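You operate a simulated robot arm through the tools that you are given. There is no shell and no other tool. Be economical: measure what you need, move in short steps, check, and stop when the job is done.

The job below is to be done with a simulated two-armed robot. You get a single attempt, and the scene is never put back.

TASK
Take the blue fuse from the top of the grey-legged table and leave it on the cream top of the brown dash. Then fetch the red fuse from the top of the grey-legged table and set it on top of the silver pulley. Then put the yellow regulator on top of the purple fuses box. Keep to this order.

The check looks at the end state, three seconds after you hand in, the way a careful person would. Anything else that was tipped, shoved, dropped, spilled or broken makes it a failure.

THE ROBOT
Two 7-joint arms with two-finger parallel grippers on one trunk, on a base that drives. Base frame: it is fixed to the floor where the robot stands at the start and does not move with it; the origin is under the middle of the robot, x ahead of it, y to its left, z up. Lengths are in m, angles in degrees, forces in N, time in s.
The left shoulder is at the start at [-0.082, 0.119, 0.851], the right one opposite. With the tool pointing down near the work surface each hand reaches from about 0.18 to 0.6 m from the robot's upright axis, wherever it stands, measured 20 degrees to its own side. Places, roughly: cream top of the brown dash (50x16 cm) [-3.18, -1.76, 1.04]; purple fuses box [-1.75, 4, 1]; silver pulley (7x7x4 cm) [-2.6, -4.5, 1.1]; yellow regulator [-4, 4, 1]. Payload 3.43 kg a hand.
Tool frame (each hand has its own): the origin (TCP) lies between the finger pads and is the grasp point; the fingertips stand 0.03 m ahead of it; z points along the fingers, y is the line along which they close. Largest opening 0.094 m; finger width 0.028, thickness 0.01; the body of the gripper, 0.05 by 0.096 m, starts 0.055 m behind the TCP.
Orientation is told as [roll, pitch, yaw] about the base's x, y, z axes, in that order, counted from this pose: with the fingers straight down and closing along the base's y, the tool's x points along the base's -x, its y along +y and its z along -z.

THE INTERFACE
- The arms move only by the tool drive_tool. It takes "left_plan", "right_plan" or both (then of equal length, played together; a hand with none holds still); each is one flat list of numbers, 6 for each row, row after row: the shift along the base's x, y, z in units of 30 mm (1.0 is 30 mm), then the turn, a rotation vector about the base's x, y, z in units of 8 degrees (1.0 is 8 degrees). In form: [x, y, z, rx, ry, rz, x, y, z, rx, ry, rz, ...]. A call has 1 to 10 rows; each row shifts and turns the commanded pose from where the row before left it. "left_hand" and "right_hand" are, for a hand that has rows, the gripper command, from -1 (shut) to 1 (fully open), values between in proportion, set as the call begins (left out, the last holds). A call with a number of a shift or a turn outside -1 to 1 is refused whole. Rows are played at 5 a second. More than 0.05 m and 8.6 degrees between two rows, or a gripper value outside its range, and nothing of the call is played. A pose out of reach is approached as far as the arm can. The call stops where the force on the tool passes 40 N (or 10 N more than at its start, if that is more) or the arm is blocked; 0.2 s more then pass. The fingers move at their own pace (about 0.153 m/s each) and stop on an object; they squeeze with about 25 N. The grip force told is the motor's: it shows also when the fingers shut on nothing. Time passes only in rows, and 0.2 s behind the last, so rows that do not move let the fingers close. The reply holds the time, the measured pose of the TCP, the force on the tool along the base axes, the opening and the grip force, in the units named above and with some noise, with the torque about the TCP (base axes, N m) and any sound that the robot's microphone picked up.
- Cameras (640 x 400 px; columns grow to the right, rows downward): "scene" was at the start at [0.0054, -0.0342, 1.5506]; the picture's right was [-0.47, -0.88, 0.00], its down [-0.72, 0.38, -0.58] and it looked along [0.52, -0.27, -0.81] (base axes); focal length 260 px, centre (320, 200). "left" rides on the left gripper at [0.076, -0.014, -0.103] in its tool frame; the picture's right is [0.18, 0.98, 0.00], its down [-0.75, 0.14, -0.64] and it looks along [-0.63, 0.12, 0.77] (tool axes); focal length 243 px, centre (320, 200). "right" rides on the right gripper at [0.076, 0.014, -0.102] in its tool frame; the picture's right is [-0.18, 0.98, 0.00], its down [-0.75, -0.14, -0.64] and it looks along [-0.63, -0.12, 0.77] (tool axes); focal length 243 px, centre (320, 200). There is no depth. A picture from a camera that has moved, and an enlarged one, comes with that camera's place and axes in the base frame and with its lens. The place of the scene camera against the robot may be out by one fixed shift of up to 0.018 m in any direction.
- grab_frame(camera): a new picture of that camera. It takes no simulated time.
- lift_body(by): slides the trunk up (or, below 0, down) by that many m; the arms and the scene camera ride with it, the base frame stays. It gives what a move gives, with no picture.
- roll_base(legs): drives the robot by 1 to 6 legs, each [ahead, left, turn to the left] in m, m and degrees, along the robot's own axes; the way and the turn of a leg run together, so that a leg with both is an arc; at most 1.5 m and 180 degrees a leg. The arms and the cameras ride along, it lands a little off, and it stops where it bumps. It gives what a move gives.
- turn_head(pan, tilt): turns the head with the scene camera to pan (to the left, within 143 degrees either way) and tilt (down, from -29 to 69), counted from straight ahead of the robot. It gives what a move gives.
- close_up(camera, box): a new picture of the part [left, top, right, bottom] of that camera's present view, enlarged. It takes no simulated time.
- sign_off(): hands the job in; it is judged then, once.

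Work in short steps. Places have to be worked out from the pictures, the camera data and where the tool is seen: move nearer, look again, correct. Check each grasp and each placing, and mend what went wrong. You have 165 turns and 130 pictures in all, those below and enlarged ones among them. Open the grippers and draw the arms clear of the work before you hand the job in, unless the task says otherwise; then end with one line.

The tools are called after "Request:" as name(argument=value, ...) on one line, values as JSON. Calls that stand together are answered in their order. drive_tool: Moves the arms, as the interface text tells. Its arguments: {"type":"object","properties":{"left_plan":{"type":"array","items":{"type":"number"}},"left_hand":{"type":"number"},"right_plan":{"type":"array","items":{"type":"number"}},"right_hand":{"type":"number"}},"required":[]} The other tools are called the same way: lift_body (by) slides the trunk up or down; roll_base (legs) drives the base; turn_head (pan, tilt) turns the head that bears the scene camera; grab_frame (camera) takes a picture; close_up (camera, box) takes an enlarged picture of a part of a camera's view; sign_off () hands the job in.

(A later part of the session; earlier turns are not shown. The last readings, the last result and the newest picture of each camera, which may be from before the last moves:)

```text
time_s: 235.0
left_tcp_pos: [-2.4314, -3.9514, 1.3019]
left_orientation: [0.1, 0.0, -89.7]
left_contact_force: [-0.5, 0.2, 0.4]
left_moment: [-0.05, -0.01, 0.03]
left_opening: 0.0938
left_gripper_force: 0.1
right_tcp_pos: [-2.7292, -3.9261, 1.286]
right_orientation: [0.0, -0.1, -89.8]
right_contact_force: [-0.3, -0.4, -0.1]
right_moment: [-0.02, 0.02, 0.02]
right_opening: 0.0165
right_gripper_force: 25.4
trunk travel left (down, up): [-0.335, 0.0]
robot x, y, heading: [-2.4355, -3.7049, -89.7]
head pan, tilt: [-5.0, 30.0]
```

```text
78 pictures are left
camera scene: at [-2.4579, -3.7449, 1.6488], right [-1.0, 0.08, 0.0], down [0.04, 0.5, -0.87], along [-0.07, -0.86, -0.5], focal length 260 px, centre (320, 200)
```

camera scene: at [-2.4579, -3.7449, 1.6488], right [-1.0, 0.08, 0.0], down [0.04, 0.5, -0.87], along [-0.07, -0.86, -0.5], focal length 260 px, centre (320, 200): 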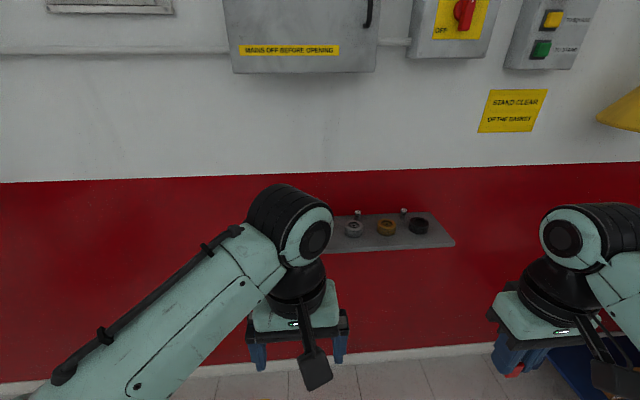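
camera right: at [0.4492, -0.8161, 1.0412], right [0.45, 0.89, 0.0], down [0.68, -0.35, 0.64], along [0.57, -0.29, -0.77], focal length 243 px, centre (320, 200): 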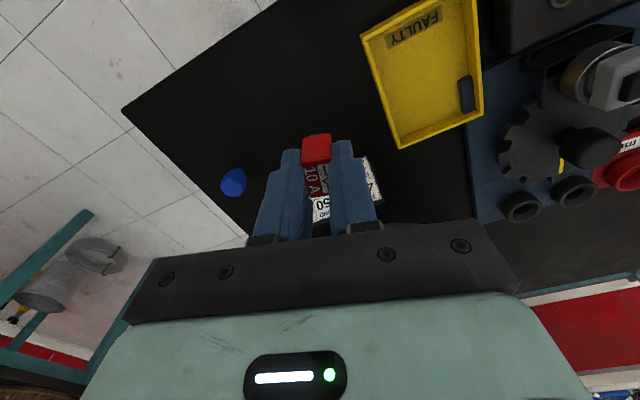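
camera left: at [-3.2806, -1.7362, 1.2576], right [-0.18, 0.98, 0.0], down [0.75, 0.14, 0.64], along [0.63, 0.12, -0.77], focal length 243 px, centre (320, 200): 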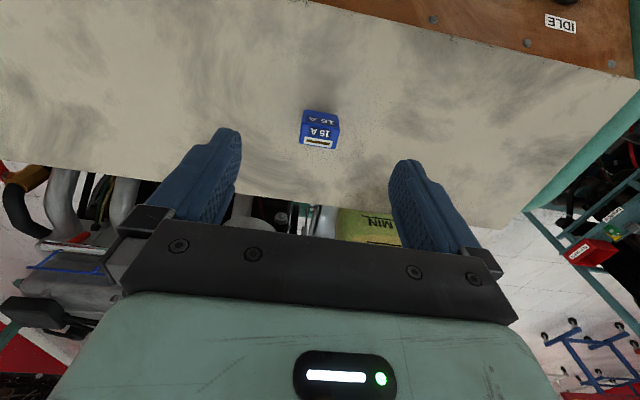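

Request:
close_up(camera="scene", box=[310, 190, 470, 290])

```text
4.00 times, centred on (390, 240) of scene
camera zoom: at [-2.4579, -3.7449, 1.6488], right [-1.0, 0.08, 0.0], down [0.04, 0.5, -0.87], along [-0.07, -0.86, -0.5], focal length 1040 px, centre (40, 40)
```

zoom: 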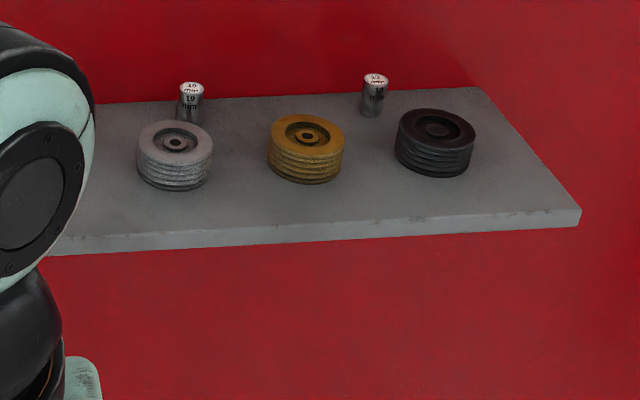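

The silver pulley's top centre is at about (-2.636, -4.467, ~1.12). I drive to x ≈ -2.50, y ≈ -4.04, keeping the hands above the shelf.

Request:
roll_base(legs=[[0, -0.06, 0], [0.33, 0, 0]])

Request:
grab_frame(camera="right")

Request:
grab_frame(camera="scene")

```text
time_s: 238.0
left_tcp_pos: [-2.4886, -4.2831, 1.3008]
left_orientation: [0.0, 0.0, -89.8]
left_contact_force: [-0.1, -0.3, 0.0]
left_moment: [0.03, -0.01, 0.0]
left_opening: 0.094
left_gripper_force: 0.1
right_tcp_pos: [-2.7866, -4.2586, 1.2858]
right_orientation: [-0.1, -0.2, -89.8]
right_contact_force: [-0.2, 0.6, -0.2]
right_moment: [0.03, -0.01, -0.02]
right_opening: 0.0166
right_gripper_force: 24.9
trunk travel left (down, up): [-0.335, 0.0]
robot x, y, heading: [-2.4894, -4.0338, -89.8]
head pan, tilt: [-5.0, 30.0]
```

```text
76 pictures are left
camera right: at [-2.773, -4.1825, 1.3887], right [0.98, -0.18, 0.0], down [-0.14, -0.75, 0.64], along [-0.12, -0.63, -0.77], focal length 243 px, centre (320, 200)
```

right: 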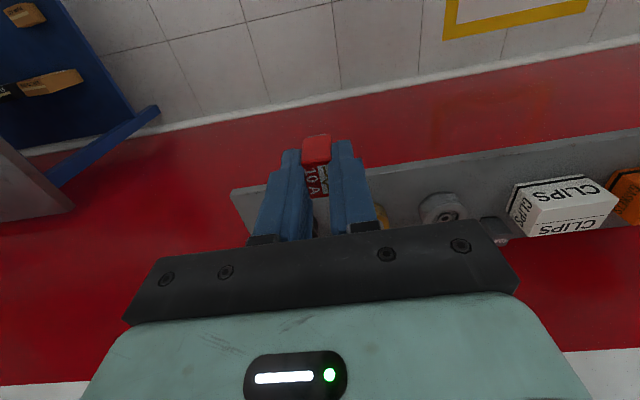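

```text
75 pictures are left
camera scene: at [-2.5149, -4.0774, 1.6487], right [-1.0, 0.08, 0.0], down [0.04, 0.5, -0.87], along [-0.07, -0.86, -0.5], focal length 260 px, centre (320, 200)
```

scene: 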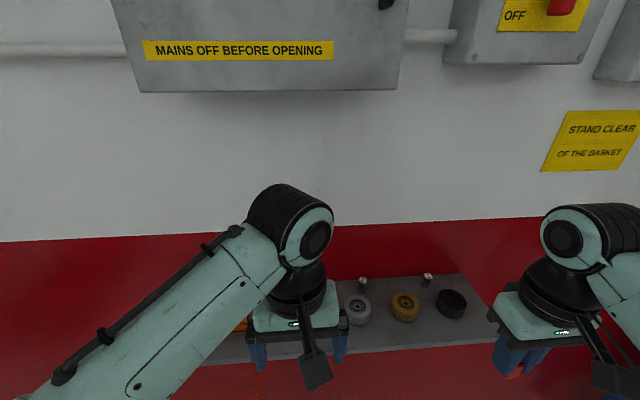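

The pulley is at about (-2.637, -4.455, 1.118). I move the left hand aside (+x) and bring the right hand toward the pulley, still high, to look again.

Request:
drive_tool(left_plan=[0.9, 0.2, 0, 0, 0, 0, 0.9, 0.2, 0, 0, 0, 0, 0.9, 0.2, 0, 0, 0, 0, 0.9, 0.2, 0, 0, 0, 0, 0.9, 0, 0, 0, 0, 0, 0, 0, 0, 0, 0, 0], right_plan=[0, 0, 0, 0, 0, 0, 0.8, -0.5, -0.1, 0, 0, 0, 0.8, -0.5, -0.1, 0, 0, 0, 0.9, -0.5, -0.2, 0, 0, 0, 1, -0.6, -0.2, 0, 0, 0, 1, -0.6, -0.2, 0, 0, 0])

Request:
grab_frame(camera="right")

```text
time_s: 239.4
left_tcp_pos: [-2.3529, -4.2602, 1.2999]
left_orientation: [-0.1, 0.0, -89.7]
left_contact_force: [0.0, -0.5, -0.6]
left_moment: [0.02, -0.01, -0.03]
left_opening: 0.0941
left_gripper_force: 0.0
right_tcp_pos: [-2.6512, -4.3427, 1.262]
right_orientation: [0.0, 0.1, -89.8]
right_contact_force: [0.0, 0.5, -0.6]
right_moment: [-0.02, 0.01, 0.02]
right_opening: 0.0166
right_gripper_force: 25.1
trunk travel left (down, up): [-0.335, 0.0]
robot x, y, heading: [-2.4913, -4.0328, -89.8]
head pan, tilt: [-5.0, 30.0]
```

```text
74 pictures are left
camera right: at [-2.6374, -4.2655, 1.3641], right [0.98, -0.18, 0.0], down [-0.14, -0.75, 0.64], along [-0.12, -0.63, -0.77], focal length 243 px, centre (320, 200)
```

right: 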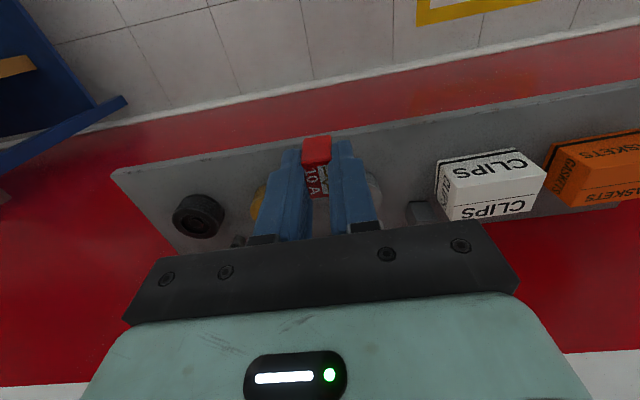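

The finger now hides the pulley, so I look with the empty left hand's camera.

Request:
grab_frame(camera="left")

```text
73 pictures are left
camera left: at [-2.3682, -4.1851, 1.4036], right [0.98, 0.19, 0.0], down [0.14, -0.75, 0.64], along [0.12, -0.63, -0.77], focal length 243 px, centre (320, 200)
```

left: 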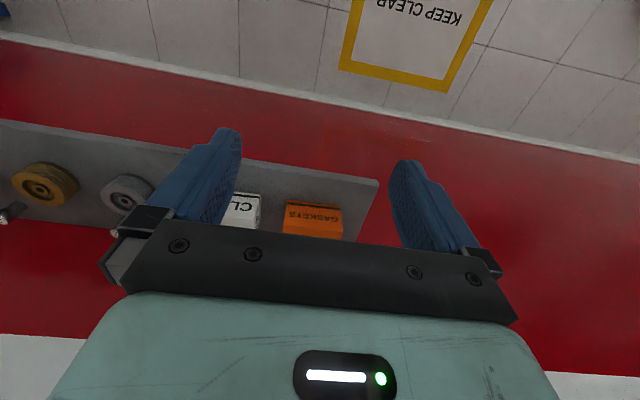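

Request:
close_up(camera="left", box=[70, 150, 190, 225])

```text
5.33 times, centred on (130, 188) of left
camera zoom: at [-2.3682, -4.1851, 1.4036], right [0.98, 0.19, 0.0], down [0.14, -0.75, 0.64], along [0.12, -0.63, -0.77], focal length 1294 px, centre (1333, 267)
```

zoom: 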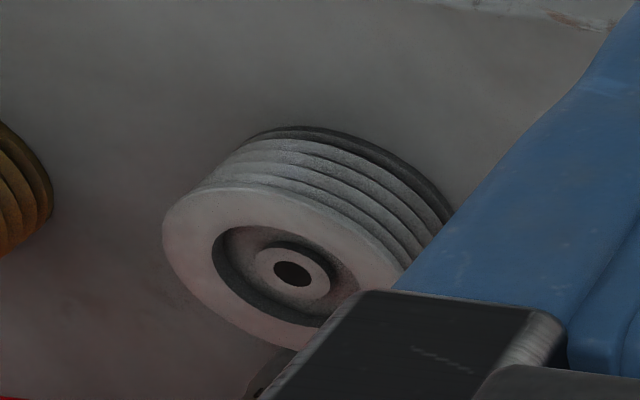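

The pulley has a flat rim, a recess and a hub, so the fuse has to go on its centre precisely. I shift the right hand aside for a clear second view of the hub.

Request:
drive_tool(right_plan=[-0.9, -0.2, 0, 0, 0, 0, -0.9, -0.2, 0, 0, 0, 0, -0.9, -0.2, 0, 0, 0, 0, -0.6, 0, 0, 0, 0, 0])

Request:
close_up(camera="right", box=[360, 130, 520, 230])

```text
time_s: 240.4
left_tcp_pos: [-2.3532, -4.2595, 1.3009]
left_orientation: [0.0, 0.0, -89.6]
left_contact_force: [0.0, -0.5, -0.1]
left_moment: [-0.03, 0.04, 0.01]
left_opening: 0.0941
left_gripper_force: 0.1
right_tcp_pos: [-2.7523, -4.3586, 1.26]
right_orientation: [0.0, -0.2, -89.8]
right_contact_force: [0.4, -0.1, 0.0]
right_moment: [0.01, 0.01, 0.03]
right_opening: 0.0168
right_gripper_force: 24.8
trunk travel left (down, up): [-0.335, 0.0]
robot x, y, heading: [-2.4907, -4.0316, -89.7]
head pan, tilt: [-5.0, 30.0]
```

```text
4.00 times, centred on (440, 180) of right
camera zoom: at [-2.7378, -4.2821, 1.364], right [0.98, -0.18, 0.0], down [-0.14, -0.75, 0.64], along [-0.12, -0.63, -0.77], focal length 970 px, centre (-160, 280)
```

zoom: 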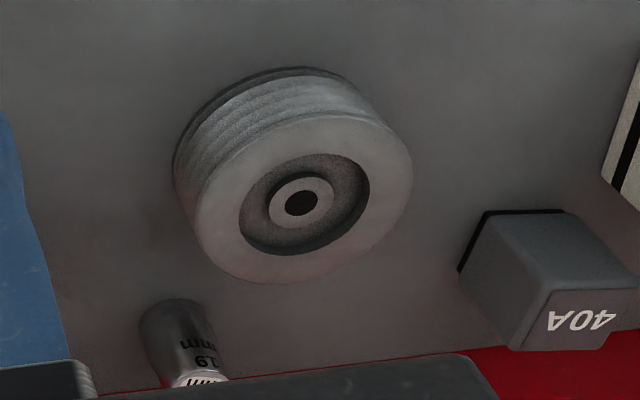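

The two views agree: hub at (-2.6245, -4.4876), top z ≈ 1.107. I move over it and down to z ≈ 1.19.

Request:
drive_tool(right_plan=[0.85, -0.86, 0, 0, 0, 0, 0.85, -0.86, 0, 0, 0, 0, 0.85, -0.86, -0.3, 0, 0, 0, 0.85, -0.86, -0.6, 0, 0, 0, 0.86, -0.86, -0.7, 0, 0, 0, 0, 0, -0.7, 0, 0, 0])

Request:
close_up(camera="left", box=[30, 110, 230, 235])

Request:
grab_frame(camera="right")

```text
time_s: 241.8
left_tcp_pos: [-2.3553, -4.2604, 1.3003]
left_orientation: [0.0, 0.0, -89.6]
left_contact_force: [0.6, 1.0, -0.1]
left_moment: [-0.02, -0.04, -0.01]
left_opening: 0.094
left_gripper_force: 0.0
right_tcp_pos: [-2.6224, -4.4886, 1.1926]
right_orientation: [0.1, -0.1, -89.9]
right_contact_force: [-0.1, -0.5, -0.3]
right_moment: [0.01, -0.01, 0.01]
right_opening: 0.0163
right_gripper_force: 24.8
trunk travel left (down, up): [-0.335, 0.0]
robot x, y, heading: [-2.4915, -4.0313, -89.5]
head pan, tilt: [-5.0, 30.0]
```

```text
3.20 times, centred on (130, 172) of left
camera zoom: at [-2.3695, -4.1835, 1.4038], right [0.98, 0.19, 0.0], down [0.14, -0.75, 0.64], along [0.12, -0.63, -0.77], focal length 776 px, centre (928, 288)
```

zoom: 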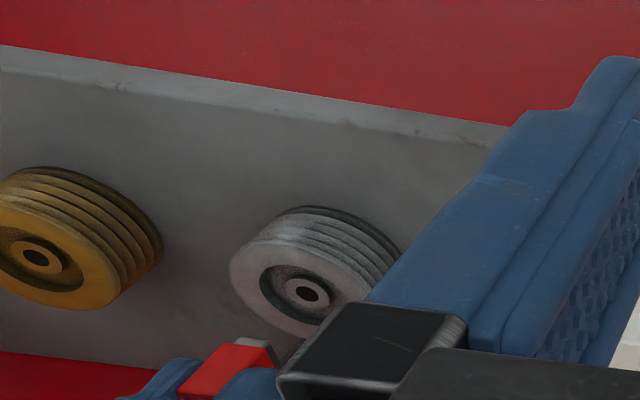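

```text
69 pictures are left
camera right: at [-2.6088, -4.4117, 1.2959], right [0.98, -0.18, 0.0], down [-0.14, -0.75, 0.64], along [-0.12, -0.63, -0.77], focal length 243 px, centre (320, 200)
```

right: 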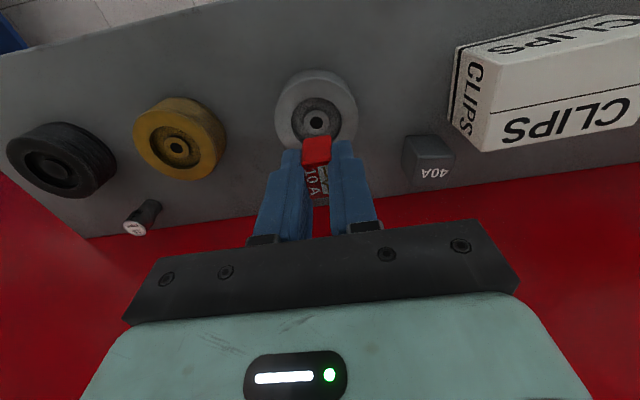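

The wrist view confirms the hub at (-2.6257, -4.4867). I correct by 3 mm and go down to just above.

Request:
drive_tool(right_plan=[-0.1, 0.1, -0.5, 0, 0, 0, 0, 0, -0.5, 0, 0, 0, 0, 0, -0.15, 0, 0, 0])

Request:
close_up(camera="right", box=[240, 80, 400, 180])

```text
time_s: 242.6
left_tcp_pos: [-2.3539, -4.2597, 1.3008]
left_orientation: [0.0, 0.0, -89.7]
left_contact_force: [1.5, -0.5, -0.6]
left_moment: [-0.01, -0.02, -0.01]
left_opening: 0.094
left_gripper_force: 0.0
right_tcp_pos: [-2.6246, -4.4858, 1.1573]
right_orientation: [0.0, -0.2, -89.8]
right_contact_force: [0.4, -0.4, -0.7]
right_moment: [0.06, 0.01, 0.0]
right_opening: 0.0165
right_gripper_force: 25.0
trunk travel left (down, up): [-0.335, 0.0]
robot x, y, heading: [-2.4928, -4.0365, -89.7]
head pan, tilt: [-5.0, 30.0]
```

```text
4.00 times, centred on (320, 130) of right
camera zoom: at [-2.6114, -4.4085, 1.2609], right [0.98, -0.18, 0.0], down [-0.14, -0.75, 0.64], along [-0.12, -0.63, -0.77], focal length 970 px, centre (320, 480)
```

zoom: 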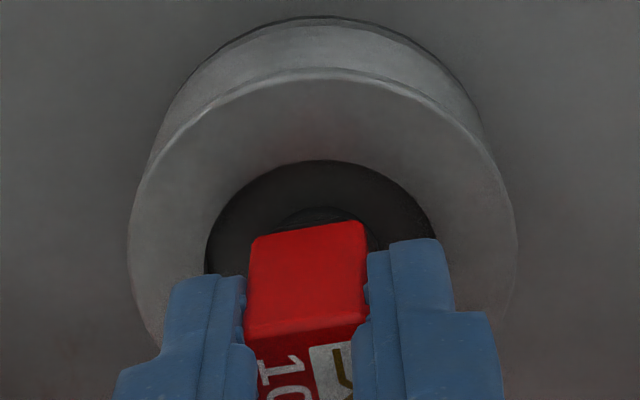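

Centred. I go down in small rows until contact.

Request:
drive_tool(right_plan=[0, 0, -0.08, 0, 0, 0, 0, 0, -0.08, 0, 0, 0, 0, 0, -0.08, 0, 0, 0])

```text
time_s: 243.4
left_tcp_pos: [-2.354, -4.2593, 1.3007]
left_orientation: [0.1, -0.1, -89.7]
left_contact_force: [0.0, -0.7, 0.3]
left_moment: [-0.01, -0.03, 0.01]
left_opening: 0.0939
left_gripper_force: 0.2
right_tcp_pos: [-2.6259, -4.4844, 1.1528]
right_orientation: [0.0, -0.4, -89.8]
right_contact_force: [-1.2, -2.1, 19.4]
right_moment: [-0.07, 0.04, 0.01]
right_opening: 0.0166
right_gripper_force: 25.2
trunk travel left (down, up): [-0.335, 0.0]
robot x, y, heading: [-2.4911, -4.0376, -89.5]
head pan, tilt: [-5.0, 30.0]
```

Contact (19 N). I ease 1.5 mm, open to half, and lift straight up.

Request:
drive_tool(right_plan=[0, 0, 0.05, 0, 0, 0])

Request:
drive_tool(right_plan=[0, 0, 0, 0, 0, 0, 0, 0, 0, 0, 0, 0, 0, 0, 0.3, 0, 0, 0, 0, 0, 0.7, 0, 0, 0, 0, 0.1, 0.9, 0, 0, 0, 0, 0.2, 0.9, 0, 0, 0], right_hand=0)

Request:
close_up(camera="right", box=[200, 60, 440, 210])

```text
time_s: 243.8
left_tcp_pos: [-2.3546, -4.2587, 1.3]
left_orientation: [0.0, 0.0, -89.7]
left_contact_force: [-0.3, -0.4, 0.0]
left_moment: [0.01, -0.02, 0.01]
left_opening: 0.094
left_gripper_force: 0.1
right_tcp_pos: [-2.6258, -4.4848, 1.1523]
right_orientation: [0.0, -0.1, -89.8]
right_contact_force: [0.4, -3.7, 16.2]
right_moment: [-0.2, -0.01, 0.03]
right_opening: 0.0166
right_gripper_force: 24.9
trunk travel left (down, up): [-0.335, 0.0]
robot x, y, heading: [-2.4908, -4.0302, -89.9]
head pan, tilt: [-5.0, 30.0]
```

```text
time_s: 245.2
left_tcp_pos: [-2.3547, -4.2597, 1.3006]
left_orientation: [0.0, 0.1, -89.7]
left_contact_force: [0.1, -0.2, 0.6]
left_moment: [0.0, 0.0, 0.03]
left_opening: 0.0941
left_gripper_force: 0.0
right_tcp_pos: [-2.626, -4.4749, 1.2373]
right_orientation: [-0.1, -0.1, -89.7]
right_contact_force: [0.2, -0.2, 0.1]
right_moment: [0.0, 0.03, 0.02]
right_opening: 0.0471
right_gripper_force: 0.1
trunk travel left (down, up): [-0.335, 0.0]
robot x, y, heading: [-2.4922, -4.0325, -89.5]
head pan, tilt: [-5.0, 30.0]
```

```text
2.67 times, centred on (320, 135) of right
camera zoom: at [-2.6132, -4.3985, 1.3412], right [0.98, -0.18, 0.0], down [-0.14, -0.75, 0.64], along [-0.12, -0.63, -0.77], focal length 647 px, centre (320, 373)
```

zoom: 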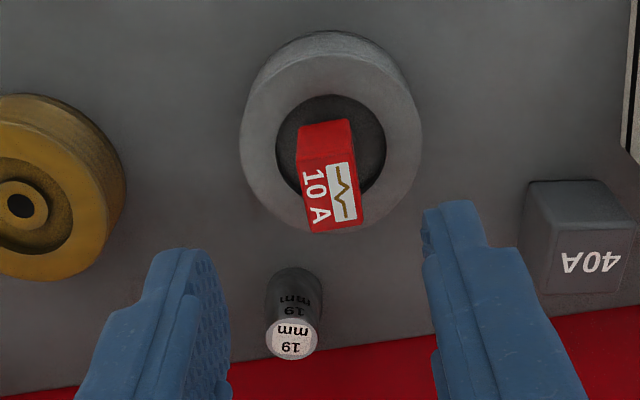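

The red fuse stands on the middle of the pulley. I draw both hands back to the travel pose and check it once more.

Request:
drive_tool(right_plan=[-0.3, 0.7, 0.5, 0, 0, 0, -0.8, 1, 0.5, 0, 0, 0, -0.8, 1, 0.5, 0, 0, 0, -0.8, 1, 0.1, 0, 0, 0, -0.8, 1, 0, 0, 0, 0, -0.8, 1, 0, 0, 0, 0, -0.8, 1, 0, 0, 0, 0], left_plan=[0, 0, 0, 0, 0, 0, 0, 0, 0, 0, 0, 0, 0, 0, 0, 0, 0, 0, -0.9, 0, 0, 0, 0, 0, -0.9, 0, 0, 0, 0, 0, -0.9, 0, 0, 0, 0, 0, -0.9, 0, 0, 0, 0, 0])

Request:
close_up(camera="scene", box=[300, 240, 460, 340])

```text
time_s: 246.8
left_tcp_pos: [-2.4629, -4.257, 1.3012]
left_orientation: [0.0, -0.1, -89.6]
left_contact_force: [-0.3, -0.2, 0.5]
left_moment: [0.0, -0.05, 0.02]
left_opening: 0.0939
left_gripper_force: 0.2
right_tcp_pos: [-2.7817, -4.2727, 1.283]
right_orientation: [0.2, -0.1, -89.7]
right_contact_force: [-0.2, 0.3, -0.3]
right_moment: [-0.03, -0.03, 0.0]
right_opening: 0.0468
right_gripper_force: 0.2
trunk travel left (down, up): [-0.335, 0.0]
robot x, y, heading: [-2.4906, -4.0295, -89.6]
head pan, tilt: [-5.0, 30.0]
```

```text
4.00 times, centred on (380, 290) of scene
camera zoom: at [-2.5165, -4.0769, 1.6488], right [-1.0, 0.08, 0.0], down [0.04, 0.5, -0.87], along [-0.07, -0.86, -0.5], focal length 1040 px, centre (80, -160)
```

zoom: 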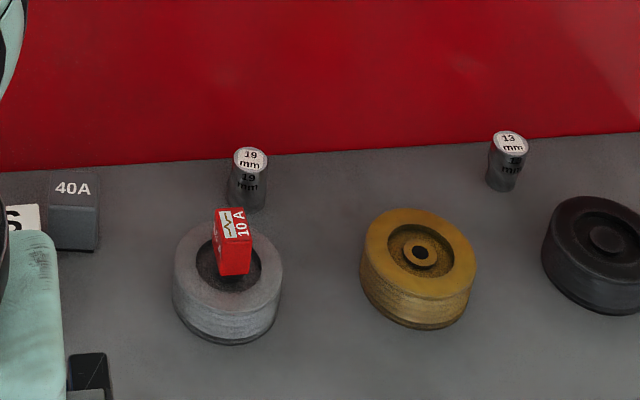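

The red fuse stands well. Now for the regulator: I back off, move to the aisle at x ≈ -1.77 and turn to face north.

Request:
roll_base(legs=[[-0.55, 0, -0.4], [0, 0.72, 0], [0, 0, 90], [0, 0, 90]])

Request:
turn_head(pan=0, tilt=25)

Request:
grab_frame(camera="scene")

```text
time_s: 263.8
left_tcp_pos: [-1.8338, -3.2514, 1.301]
left_orientation: [0.0, 0.0, 91.9]
left_contact_force: [0.9, -0.4, -0.2]
left_moment: [0.03, 0.03, -0.01]
left_opening: 0.094
left_gripper_force: 0.1
right_tcp_pos: [-1.5151, -3.2277, 1.2842]
right_orientation: [0.0, -0.2, 91.9]
right_contact_force: [0.1, 1.0, 0.0]
right_moment: [0.05, 0.01, -0.02]
right_opening: 0.0468
right_gripper_force: 0.1
trunk travel left (down, up): [-0.335, 0.0]
robot x, y, heading: [-1.7957, -3.4741, 91.8]
head pan, tilt: [-5.0, 30.0]
```

```text
time_s: 264.5
left_tcp_pos: [-1.8347, -3.252, 1.3009]
left_orientation: [-0.1, -0.1, 91.8]
left_contact_force: [-0.3, -0.2, 0.6]
left_moment: [0.0, 0.01, -0.01]
left_opening: 0.0938
left_gripper_force: 0.1
right_tcp_pos: [-1.5155, -3.2282, 1.2844]
right_orientation: [0.1, -0.1, 91.9]
right_contact_force: [0.4, -0.1, -0.2]
right_moment: [0.01, 0.03, 0.01]
right_opening: 0.0472
right_gripper_force: 0.1
trunk travel left (down, up): [-0.335, 0.0]
robot x, y, heading: [-1.7959, -3.4757, 92.0]
head pan, tilt: [0.0, 25.0]
```

```text
65 pictures are left
camera scene: at [-1.813, -3.4303, 1.6568], right [1.0, 0.03, 0.0], down [0.01, -0.42, -0.91], along [-0.03, 0.91, -0.42], focal length 260 px, centre (320, 200)
```

scene: 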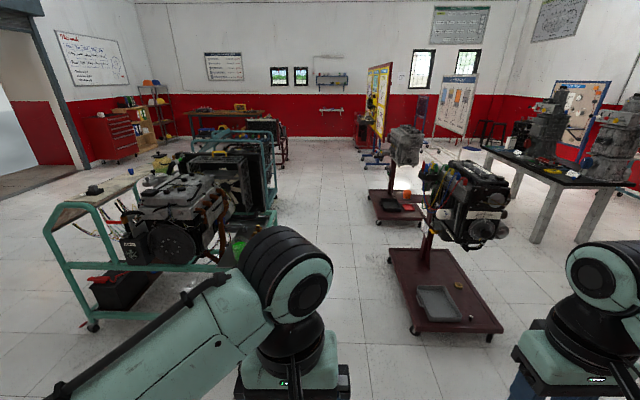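

The aisle is clear ahead. I square up and drive north past the stands.

Request:
roll_base(legs=[[0, -0.05, -1.9], [1.2, 0, 0]])

```text
time_s: 271.5
left_tcp_pos: [-1.8, -2.0138, 1.3012]
left_orientation: [0.0, 0.0, 91.5]
left_contact_force: [0.2, 0.5, 0.3]
left_moment: [0.0, 0.01, 0.02]
left_opening: 0.094
left_gripper_force: 0.2
right_tcp_pos: [-1.4819, -1.9908, 1.2842]
right_orientation: [0.0, -0.2, 91.4]
right_contact_force: [0.8, 1.2, -0.6]
right_moment: [-0.03, -0.01, 0.0]
right_opening: 0.047
right_gripper_force: 0.0
trunk travel left (down, up): [-0.335, 0.0]
robot x, y, heading: [-1.7625, -2.2398, 91.5]
head pan, tilt: [0.0, 25.0]
```

Request:
roll_base(legs=[[0, 0, -1.5], [1.3, 0, 0], [0, 0.15, 0], [1.2, 0, 0]])

Request:
grab_frame(camera="scene")

```text
time_s: 285.6
left_tcp_pos: [-1.8972, 0.5, 1.3011]
left_orientation: [0.0, 0.0, 88.9]
left_contact_force: [0.2, -0.6, 0.2]
left_moment: [0.02, -0.02, -0.01]
left_opening: 0.0941
left_gripper_force: 0.1
right_tcp_pos: [-1.5778, 0.508, 1.2838]
right_orientation: [0.0, -0.1, 88.8]
right_contact_force: [0.4, 0.5, 0.3]
right_moment: [0.0, -0.01, -0.03]
right_opening: 0.047
right_gripper_force: 0.0
trunk travel left (down, up): [-0.335, 0.0]
robot x, y, heading: [-1.8689, 0.2751, 89.2]
head pan, tilt: [0.0, 25.0]
```

```text
64 pictures are left
camera scene: at [-1.8852, 0.3213, 1.6567], right [1.0, -0.02, 0.0], down [-0.01, -0.42, -0.91], along [0.02, 0.91, -0.42], focal length 260 px, centre (320, 200)
```

scene: 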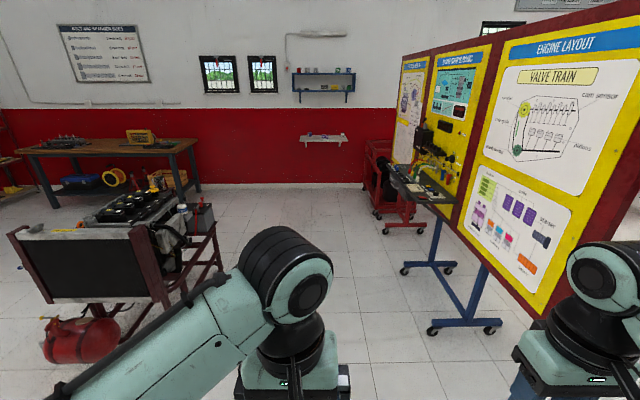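

Request:
close_up(camera="scene", box=[280, 110, 370, 166])

Request:
close_up(camera="scene", box=[20, 110, 220, 235])

```text
7.11 times, centred on (325, 138) of scene
camera zoom: at [-1.8852, 0.3213, 1.6567], right [1.0, -0.02, 0.0], down [-0.01, -0.42, -0.91], along [0.02, 0.91, -0.42], focal length 1848 px, centre (284, 641)
```

zoom: 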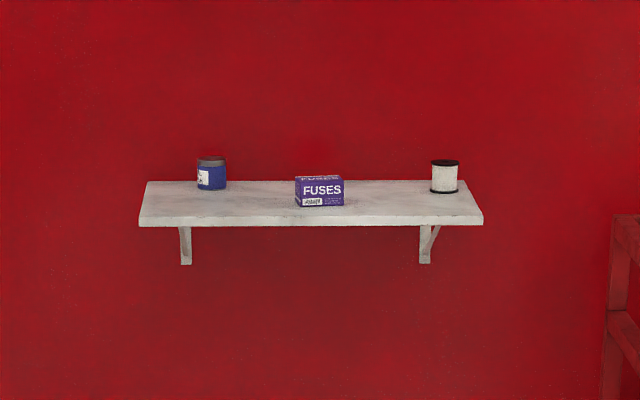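

```text
3.20 times, centred on (120, 172) of scene
camera zoom: at [-1.8852, 0.3213, 1.6567], right [1.0, -0.02, 0.0], down [-0.01, -0.42, -0.91], along [0.02, 0.91, -0.42], focal length 832 px, centre (960, 288)
```

zoom: 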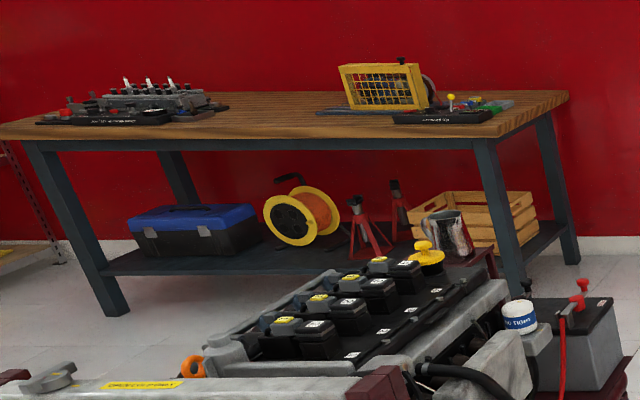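

Purple box sits on a wall shelf, the bench with the yellow items is at x < -3.6, front edge y ≈ 3.46. I drive north to y ≈ 2.95, staying at x ≈ -2.05, and look at the bench.

Request:
roll_base(legs=[[0, 0.17, 0.9], [1.3, 0, 0], [1.35, 0, 0]])

Request:
turn_head(pan=60, tilt=30)

Request:
grab_frame(camera="scene")

```text
time_s: 300.1
left_tcp_pos: [-2.1212, 3.1162, 1.3004]
left_orientation: [0.0, -0.1, 91.5]
left_contact_force: [0.1, 0.7, 0.1]
left_moment: [0.02, -0.02, -0.03]
left_opening: 0.0939
left_gripper_force: 0.0
right_tcp_pos: [-1.8013, 3.1385, 1.2847]
right_orientation: [0.0, -0.1, 91.2]
right_contact_force: [0.7, 0.6, 0.2]
right_moment: [-0.04, 0.02, -0.02]
right_opening: 0.0472
right_gripper_force: 0.0
trunk travel left (down, up): [-0.335, 0.0]
robot x, y, heading: [-2.0856, 2.8888, 91.4]
head pan, tilt: [0.0, 25.0]
```

```text
time_s: 301.4
left_tcp_pos: [-2.1193, 3.1156, 1.3011]
left_orientation: [-0.1, 0.0, 91.3]
left_contact_force: [0.8, 0.4, -0.3]
left_moment: [-0.02, 0.0, 0.0]
left_opening: 0.0936
left_gripper_force: 0.1
right_tcp_pos: [-1.8017, 3.1376, 1.2848]
right_orientation: [0.1, -0.1, 91.2]
right_contact_force: [-0.3, -0.3, 0.6]
right_moment: [-0.01, 0.01, 0.01]
right_opening: 0.0468
right_gripper_force: 0.1
trunk travel left (down, up): [-0.335, 0.0]
robot x, y, heading: [-2.0807, 2.8906, 91.4]
head pan, tilt: [60.0, 30.0]
```

```text
61 pictures are left
camera scene: at [-2.1784, 2.8893, 1.6488], right [0.48, 0.88, 0.0], down [0.44, -0.24, -0.87], along [-0.76, 0.41, -0.5], focal length 260 px, centre (320, 200)
```

scene: 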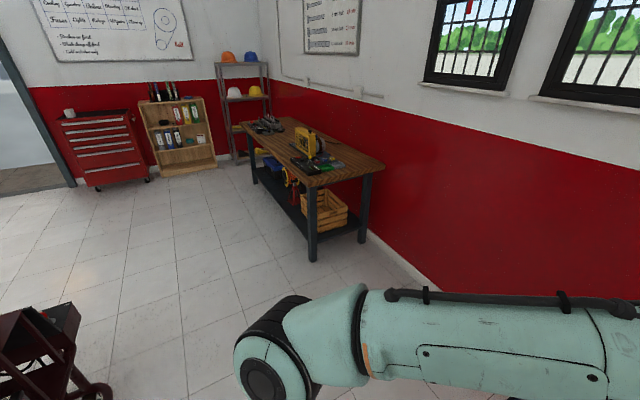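

The way along the bench front is free. I square up and strafe left to x ≈ -3.85.

Request:
roll_base(legs=[[0.04, 0, -1.4], [0, 0.9, 0], [0, 0.87, 0]])

Request:
turn_head(pan=0, tilt=40)

Request:
grab_frame(camera="scene")

```text
time_s: 317.8
left_tcp_pos: [-3.8885, 3.1482, 1.3003]
left_orientation: [0.0, 0.0, 91.2]
left_contact_force: [0.0, 0.1, -0.1]
left_moment: [0.01, 0.03, -0.03]
left_opening: 0.094
left_gripper_force: 0.1
right_tcp_pos: [-3.5703, 3.1689, 1.2841]
right_orientation: [0.0, -0.2, 91.1]
right_contact_force: [0.0, 0.0, 0.4]
right_moment: [0.0, 0.0, -0.01]
right_opening: 0.0467
right_gripper_force: 0.1
trunk travel left (down, up): [-0.335, 0.0]
robot x, y, heading: [-3.8555, 2.922, 91.4]
head pan, tilt: [60.0, 30.0]
```

```text
time_s: 319.1
left_tcp_pos: [-3.8888, 3.1482, 1.3006]
left_orientation: [0.1, 0.1, 91.2]
left_contact_force: [0.8, 0.5, 0.0]
left_moment: [0.03, -0.01, 0.0]
left_opening: 0.0939
left_gripper_force: 0.1
right_tcp_pos: [-3.5715, 3.1677, 1.2839]
right_orientation: [0.0, -0.1, 91.2]
right_contact_force: [0.4, -0.2, -0.4]
right_moment: [-0.01, 0.0, -0.03]
right_opening: 0.0471
right_gripper_force: 0.0
trunk travel left (down, up): [-0.335, 0.0]
robot x, y, heading: [-3.8551, 2.9221, 91.3]
head pan, tilt: [0.0, 40.0]
```

```text
60 pictures are left
camera scene: at [-3.8704, 2.963, 1.6335], right [1.0, 0.02, 0.0], down [0.01, -0.64, -0.77], along [-0.02, 0.77, -0.64], focal length 260 px, centre (320, 200)
```

scene: 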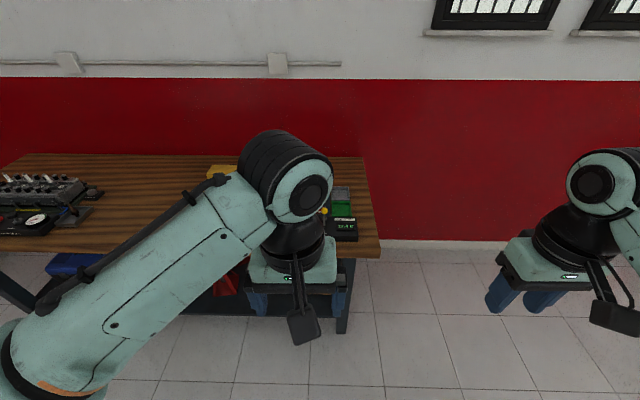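

The left arm hides the spot; I look with the left wrist camera.

Request:
grab_frame(camera="left")

Request:
grab_frame(camera="right")

```text
59 pictures are left
camera left: at [-3.8735, 3.0719, 1.4036], right [-0.98, -0.2, 0.0], down [-0.16, 0.75, 0.64], along [-0.13, 0.63, -0.77], focal length 243 px, centre (320, 200)
```

left: 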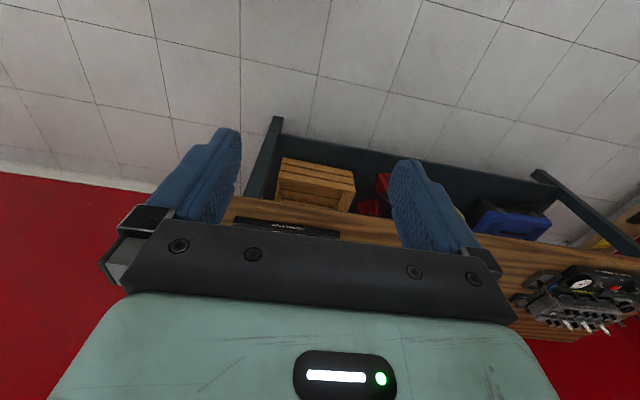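

```text
58 pictures are left
camera right: at [-3.5836, 3.0926, 1.3879], right [-0.99, 0.16, 0.0], down [0.13, 0.76, 0.64], along [0.11, 0.63, -0.77], focal length 243 px, centre (320, 200)
```

right: 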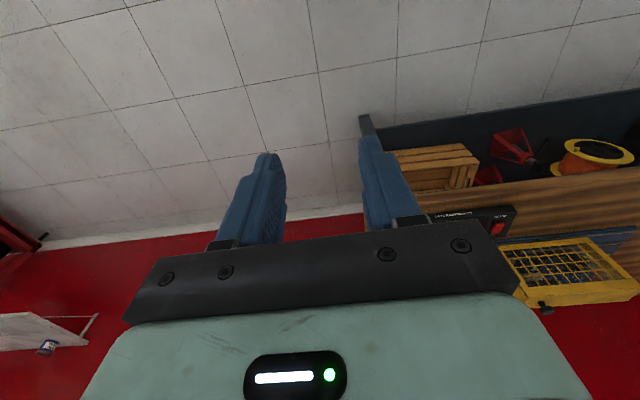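

I strafe left 0.3 m so that the bench end shows between the arms.

Request:
roll_base(legs=[[0, 0.3, -1.3]])

Request:
grab_frame(camera="scene")

```text
time_s: 322.3
left_tcp_pos: [-4.1827, 3.1455, 1.3017]
left_orientation: [0.1, 0.0, 89.8]
left_contact_force: [0.0, 0.4, 1.3]
left_moment: [0.03, 0.02, 0.0]
left_opening: 0.0941
left_gripper_force: 0.1
right_tcp_pos: [-3.8635, 3.1586, 1.2847]
right_orientation: [0.0, -0.1, 89.8]
right_contact_force: [-0.2, 0.3, -0.7]
right_moment: [0.04, 0.0, -0.01]
right_opening: 0.0469
right_gripper_force: 0.0
trunk travel left (down, up): [-0.335, 0.0]
robot x, y, heading: [-4.153, 2.9177, 90.0]
head pan, tilt: [0.0, 40.0]
```

```text
57 pictures are left
camera scene: at [-4.1683, 2.9598, 1.6335], right [1.0, 0.0, 0.0], down [0.0, -0.64, -0.77], along [0.0, 0.77, -0.64], focal length 260 px, centre (320, 200)
```

scene: 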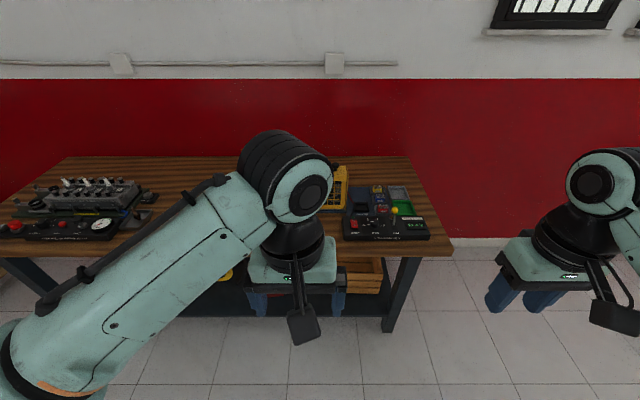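

Request:
close_up(camera="scene", box=[310, 150, 470, 250])

```text
4.00 times, centred on (390, 200) of scene
camera zoom: at [-4.1683, 2.9598, 1.6335], right [1.0, 0.0, 0.0], down [0.0, -0.64, -0.77], along [0.0, 0.77, -0.64], focal length 1040 px, centre (40, 200)
```

zoom: 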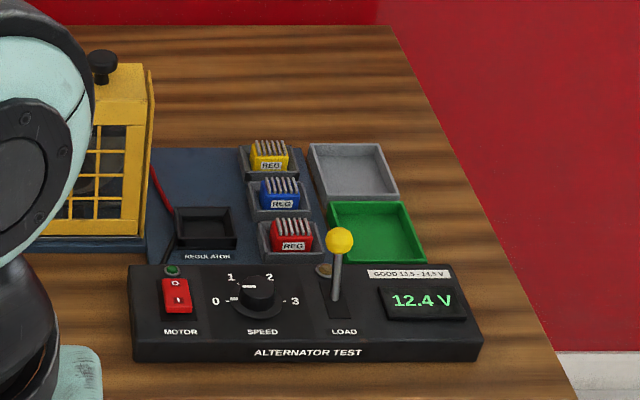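

The yellow regulator is at about (-3.90, 3.92) on the alternator test board, 0.23 m in from the bench's right end (x ≈ -3.67). It is best reached from that end facing west, so I go round there.

Request:
roll_base(legs=[[0, -0.95, 0], [0, 0, 90], [0, -0.85, 0]])

Request:
turn_head(pan=-15, tilt=40)

Request:
grab_frame(camera="scene")

```text
time_s: 342.1
left_tcp_pos: [-3.4462, 3.7281, 1.3012]
left_orientation: [0.0, 0.0, -179.8]
left_contact_force: [-0.2, -0.7, -0.4]
left_moment: [-0.01, 0.0, 0.01]
left_opening: 0.0941
left_gripper_force: 0.1
right_tcp_pos: [-3.4623, 4.0477, 1.2846]
right_orientation: [0.0, -0.1, -179.9]
right_contact_force: [0.2, 0.5, 0.7]
right_moment: [-0.01, 0.0, -0.02]
right_opening: 0.047
right_gripper_force: 0.0
trunk travel left (down, up): [-0.335, 0.0]
robot x, y, heading: [-3.2237, 3.7554, -179.9]
head pan, tilt: [0.0, 40.0]
```

```text
time_s: 342.9
left_tcp_pos: [-3.446, 3.7295, 1.3015]
left_orientation: [0.0, -0.1, -179.8]
left_contact_force: [-0.4, 0.0, 0.4]
left_moment: [0.03, -0.01, 0.06]
left_opening: 0.0939
left_gripper_force: 0.1
right_tcp_pos: [-3.4609, 4.0467, 1.2838]
right_orientation: [0.1, -0.1, -179.9]
right_contact_force: [0.5, 0.1, 0.5]
right_moment: [0.0, -0.01, -0.03]
right_opening: 0.0469
right_gripper_force: 0.0
trunk travel left (down, up): [-0.335, 0.0]
robot x, y, heading: [-3.2181, 3.76, -179.7]
head pan, tilt: [-15.0, 40.0]
```

```text
55 pictures are left
camera scene: at [-3.2725, 3.781, 1.6335], right [0.25, 0.97, 0.0], down [0.62, -0.16, -0.77], along [-0.74, 0.19, -0.64], focal length 260 px, centre (320, 200)
```

scene: 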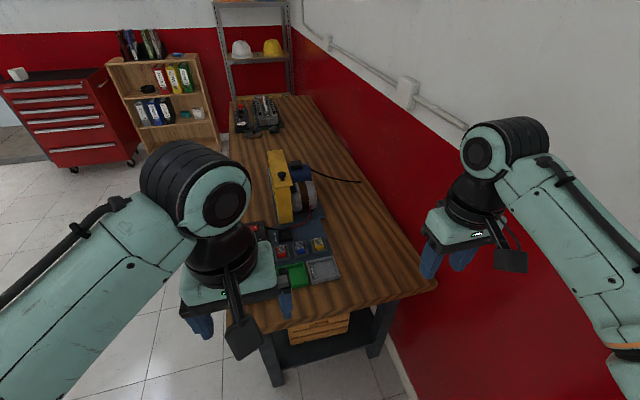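

Two views give the regulator at (-3.90, 3.93, ~0.88). I drive 0.22 m nearer, lower the trunk 6 cm and bring the right hand over for a close look.

Request:
roll_base(legs=[[0.22, 0, -0.2]])

Request:
lift_body(by=-0.06)

Request:
drive_tool(right_plan=[-0.9, -0.65, -0.9, 0, 0, 0, -0.9, -0.65, -0.9, 0, 0, 0, -0.9, -0.65, -0.9, 0, 0, 0, -0.9, -0.65, -0.9, 0, 0, 0, -0.9, -0.65, -0.9, 0, 0, 0, -0.5, -0.65, -0.9, 0, 0, 0], right_hand=0.6)

Request:
grab_frame(camera="right")

```text
time_s: 344.7
left_tcp_pos: [-3.6599, 3.7328, 1.3015]
left_orientation: [0.1, 0.0, 179.8]
left_contact_force: [0.3, -0.1, 0.7]
left_moment: [-0.02, 0.02, 0.0]
left_opening: 0.0939
left_gripper_force: 0.0
right_tcp_pos: [-3.6722, 4.0518, 1.2849]
right_orientation: [0.0, 0.1, 179.6]
right_contact_force: [0.6, 0.0, 0.1]
right_moment: [0.0, 0.03, -0.01]
right_opening: 0.0469
right_gripper_force: 0.1
trunk travel left (down, up): [-0.335, 0.0]
robot x, y, heading: [-3.429, 3.7617, 179.9]
head pan, tilt: [-15.0, 40.0]
stopped in leg 1: the robot was blocked; the commanded pose is now the measured one
```

```text
time_s: 345.7
left_tcp_pos: [-3.6569, 3.7342, 1.2411]
left_orientation: [-0.1, -0.1, 179.6]
left_contact_force: [-0.4, 0.5, 0.0]
left_moment: [-0.03, -0.04, -0.03]
left_opening: 0.0939
left_gripper_force: 0.1
right_tcp_pos: [-3.6676, 4.0528, 1.2238]
right_orientation: [-0.1, -0.1, 179.6]
right_contact_force: [-0.5, -1.1, -0.6]
right_moment: [-0.01, 0.0, -0.01]
right_opening: 0.0467
right_gripper_force: 0.1
trunk travel left (down, up): [-0.275, 0.06]
robot x, y, heading: [-3.429, 3.7643, 179.6]
head pan, tilt: [-15.0, 40.0]
```

```text
time_s: 347.1
left_tcp_pos: [-3.6564, 3.733, 1.2399]
left_orientation: [-0.1, -0.1, 179.5]
left_contact_force: [-0.2, 0.9, 0.3]
left_moment: [-0.02, -0.03, 0.01]
left_opening: 0.0938
left_gripper_force: 0.2
right_tcp_pos: [-3.8214, 3.9358, 1.0611]
right_orientation: [0.0, 0.0, 179.6]
right_contact_force: [0.0, -0.4, 0.0]
right_moment: [0.07, 0.02, -0.01]
right_opening: 0.0751
right_gripper_force: 0.1
trunk travel left (down, up): [-0.275, 0.06]
robot x, y, heading: [-3.4313, 3.7648, 179.8]
head pan, tilt: [-15.0, 40.0]
```

```text
54 pictures are left
camera right: at [-3.7445, 3.922, 1.1639], right [-0.19, -0.98, 0.0], down [-0.75, 0.15, 0.64], along [-0.63, 0.12, -0.77], focal length 243 px, centre (320, 200)
```

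right: 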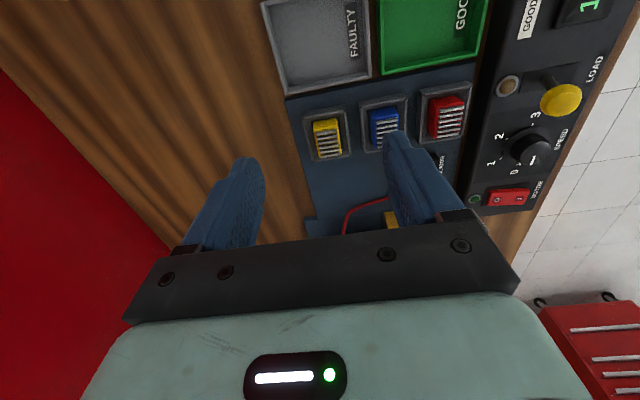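

The base touched the bench end at x = -3.43 (nothing moved). I back it off 1 cm and enlarge the regulators.

Request:
roll_base(legs=[[-0.012, 0, 0]])

Request:
close_up(camera="right", box=[270, 90, 430, 190])

```text
time_s: 347.7
left_tcp_pos: [-3.6567, 3.7337, 1.2418]
left_orientation: [0.0, -0.1, 179.5]
left_contact_force: [0.4, 0.8, -0.6]
left_moment: [0.04, 0.0, 0.03]
left_opening: 0.0941
left_gripper_force: 0.0
right_tcp_pos: [-3.8201, 3.9371, 1.0599]
right_orientation: [0.0, 0.1, 179.5]
right_contact_force: [-0.4, 0.8, -0.1]
right_moment: [-0.01, 0.04, -0.02]
right_opening: 0.0753
right_gripper_force: 0.0
trunk travel left (down, up): [-0.275, 0.06]
robot x, y, heading: [-3.4329, 3.7647, 179.8]
head pan, tilt: [-15.0, 40.0]
stopped in leg 1: the robot was blocked; the commanded pose is now the measured one
```

```text
4.00 times, centred on (350, 140) of right
camera zoom: at [-3.744, 3.9225, 1.1639], right [-0.19, -0.98, 0.0], down [-0.75, 0.15, 0.64], along [-0.63, 0.12, -0.77], focal length 970 px, centre (200, 440)
```

zoom: 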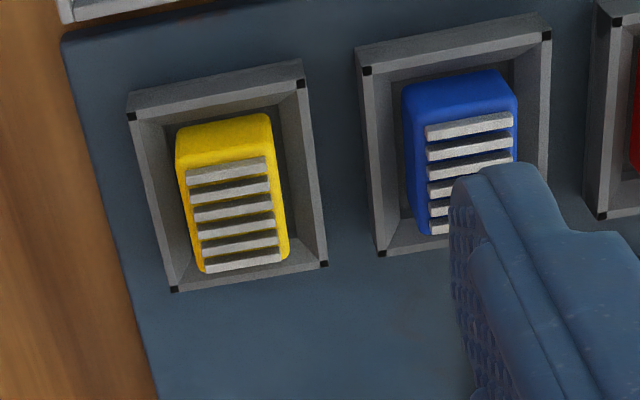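

Moving back was also reported blocked, so I look down around the base to see what touches.

Request:
turn_head(pan=0, tilt=69)

Request:
grab_frame(camera="scene")

Request:
turn_head(pan=-120, tilt=60)

Request:
grab_frame(camera="scene")

```text
time_s: 348.6
left_tcp_pos: [-3.6576, 3.7339, 1.2418]
left_orientation: [0.0, 0.0, 179.5]
left_contact_force: [0.6, 0.0, -0.3]
left_moment: [-0.02, 0.0, 0.02]
left_opening: 0.0942
left_gripper_force: 0.1
right_tcp_pos: [-3.8191, 3.9366, 1.0595]
right_orientation: [-0.1, -0.1, 179.5]
right_contact_force: [0.5, 0.4, -0.3]
right_moment: [-0.01, 0.0, 0.01]
right_opening: 0.0752
right_gripper_force: 0.0
trunk travel left (down, up): [-0.275, 0.06]
robot x, y, heading: [-3.4285, 3.7619, 179.1]
head pan, tilt: [0.0, 68.8]
```

```text
52 pictures are left
camera scene: at [-3.4572, 3.7625, 1.5342], right [0.01, 1.0, 0.0], down [0.93, -0.01, -0.36], along [-0.36, 0.0, -0.93], focal length 260 px, centre (320, 200)
```

scene: 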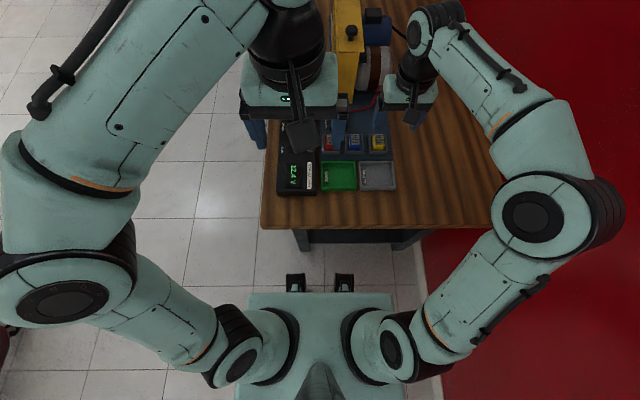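

```text
time_s: 350.6
left_tcp_pos: [-3.6556, 3.7346, 1.2411]
left_orientation: [-0.1, -0.1, 179.6]
left_contact_force: [0.5, -0.1, 1.0]
left_moment: [0.02, 0.01, -0.01]
left_opening: 0.094
left_gripper_force: 0.2
right_tcp_pos: [-3.8201, 3.9373, 1.0599]
right_orientation: [0.0, 0.0, 179.4]
right_contact_force: [0.2, -0.4, 0.9]
right_moment: [0.04, 0.02, -0.04]
right_opening: 0.0753
right_gripper_force: 0.1
trunk travel left (down, up): [-0.275, 0.06]
robot x, y, heading: [-3.4325, 3.7602, 179.8]
head pan, tilt: [-120.0, 60.0]
```

```text
51 pictures are left
camera scene: at [-3.3676, 3.8196, 1.5435], right [0.86, -0.51, 0.0], down [-0.44, -0.75, -0.5], along [0.25, 0.43, -0.87], focal length 260 px, centre (320, 200)
```

scene: 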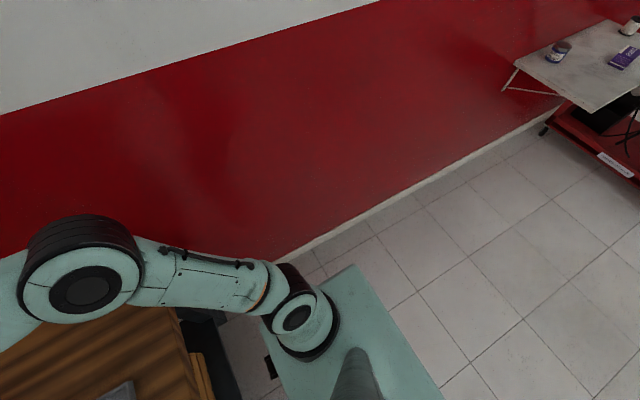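

The right elbow seems to be at the wall on the right. I strafe 0.1 m left (south), away from the wall.

Request:
roll_base(legs=[[0, 0.1, 0]])

```text
time_s: 351.8
left_tcp_pos: [-3.6521, 3.7022, 1.242]
left_orientation: [-0.1, -0.2, 178.5]
left_contact_force: [0.3, 0.0, 0.0]
left_moment: [0.03, -0.02, -0.03]
left_opening: 0.094
left_gripper_force: 0.1
right_tcp_pos: [-3.8132, 3.9085, 1.0598]
right_orientation: [-0.1, 0.0, 178.6]
right_contact_force: [-0.1, -0.2, -0.9]
right_moment: [0.03, 0.01, -0.01]
right_opening: 0.0754
right_gripper_force: 0.0
trunk travel left (down, up): [-0.275, 0.06]
robot x, y, heading: [-3.4232, 3.73, 178.5]
head pan, tilt: [-120.0, 60.0]
stopped in leg 1: the robot was blocked; the commanded pose is now the measured one
```

It still drags at the front, so the base front is probably pressed against the bench. I back away 6 cm.

Request:
roll_base(legs=[[-0.08, 0, 0]])

Request:
turn_head(pan=15, tilt=69)

Request:
grab_frame(camera="scene")

```text
time_s: 352.9
left_tcp_pos: [-3.5711, 3.7023, 1.2422]
left_orientation: [0.1, -0.1, 178.5]
left_contact_force: [0.3, 0.2, 0.5]
left_moment: [-0.02, 0.04, -0.02]
left_opening: 0.0938
left_gripper_force: 0.0
right_tcp_pos: [-3.7309, 3.907, 1.0606]
right_orientation: [0.0, 0.1, 178.5]
right_contact_force: [-0.2, 0.1, -0.1]
right_moment: [-0.04, 0.03, 0.0]
right_opening: 0.0752
right_gripper_force: 0.0
trunk travel left (down, up): [-0.275, 0.06]
robot x, y, heading: [-3.3422, 3.7304, 178.7]
head pan, tilt: [-120.0, 60.0]
```

```text
time_s: 355.1
left_tcp_pos: [-3.5709, 3.7015, 1.2404]
left_orientation: [0.0, 0.0, 178.7]
left_contact_force: [0.4, 0.6, -0.2]
left_moment: [-0.01, 0.01, 0.03]
left_opening: 0.0941
left_gripper_force: 0.0
right_tcp_pos: [-3.7309, 3.9056, 1.0595]
right_orientation: [0.0, 0.0, 178.7]
right_contact_force: [-1.0, 0.2, 0.0]
right_moment: [-0.01, -0.01, -0.05]
right_opening: 0.0751
right_gripper_force: 0.0
trunk travel left (down, up): [-0.275, 0.06]
robot x, y, heading: [-3.3451, 3.722, 178.9]
head pan, tilt: [15.0, 68.8]
```

```text
50 pictures are left
camera scene: at [-3.37, 3.7117, 1.5342], right [-0.24, 0.97, 0.0], down [0.91, 0.22, -0.36], along [-0.35, -0.09, -0.93], focal length 260 px, centre (320, 200)
```

scene: 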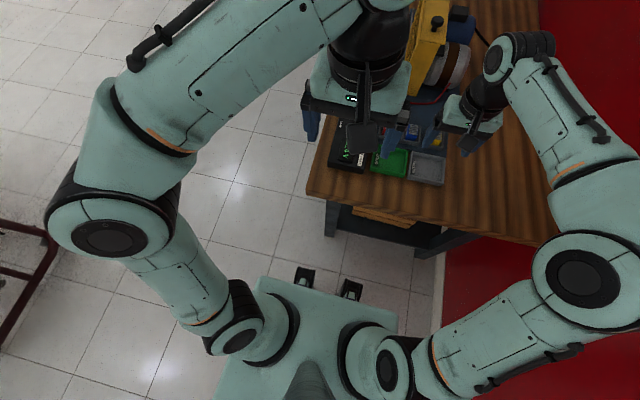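

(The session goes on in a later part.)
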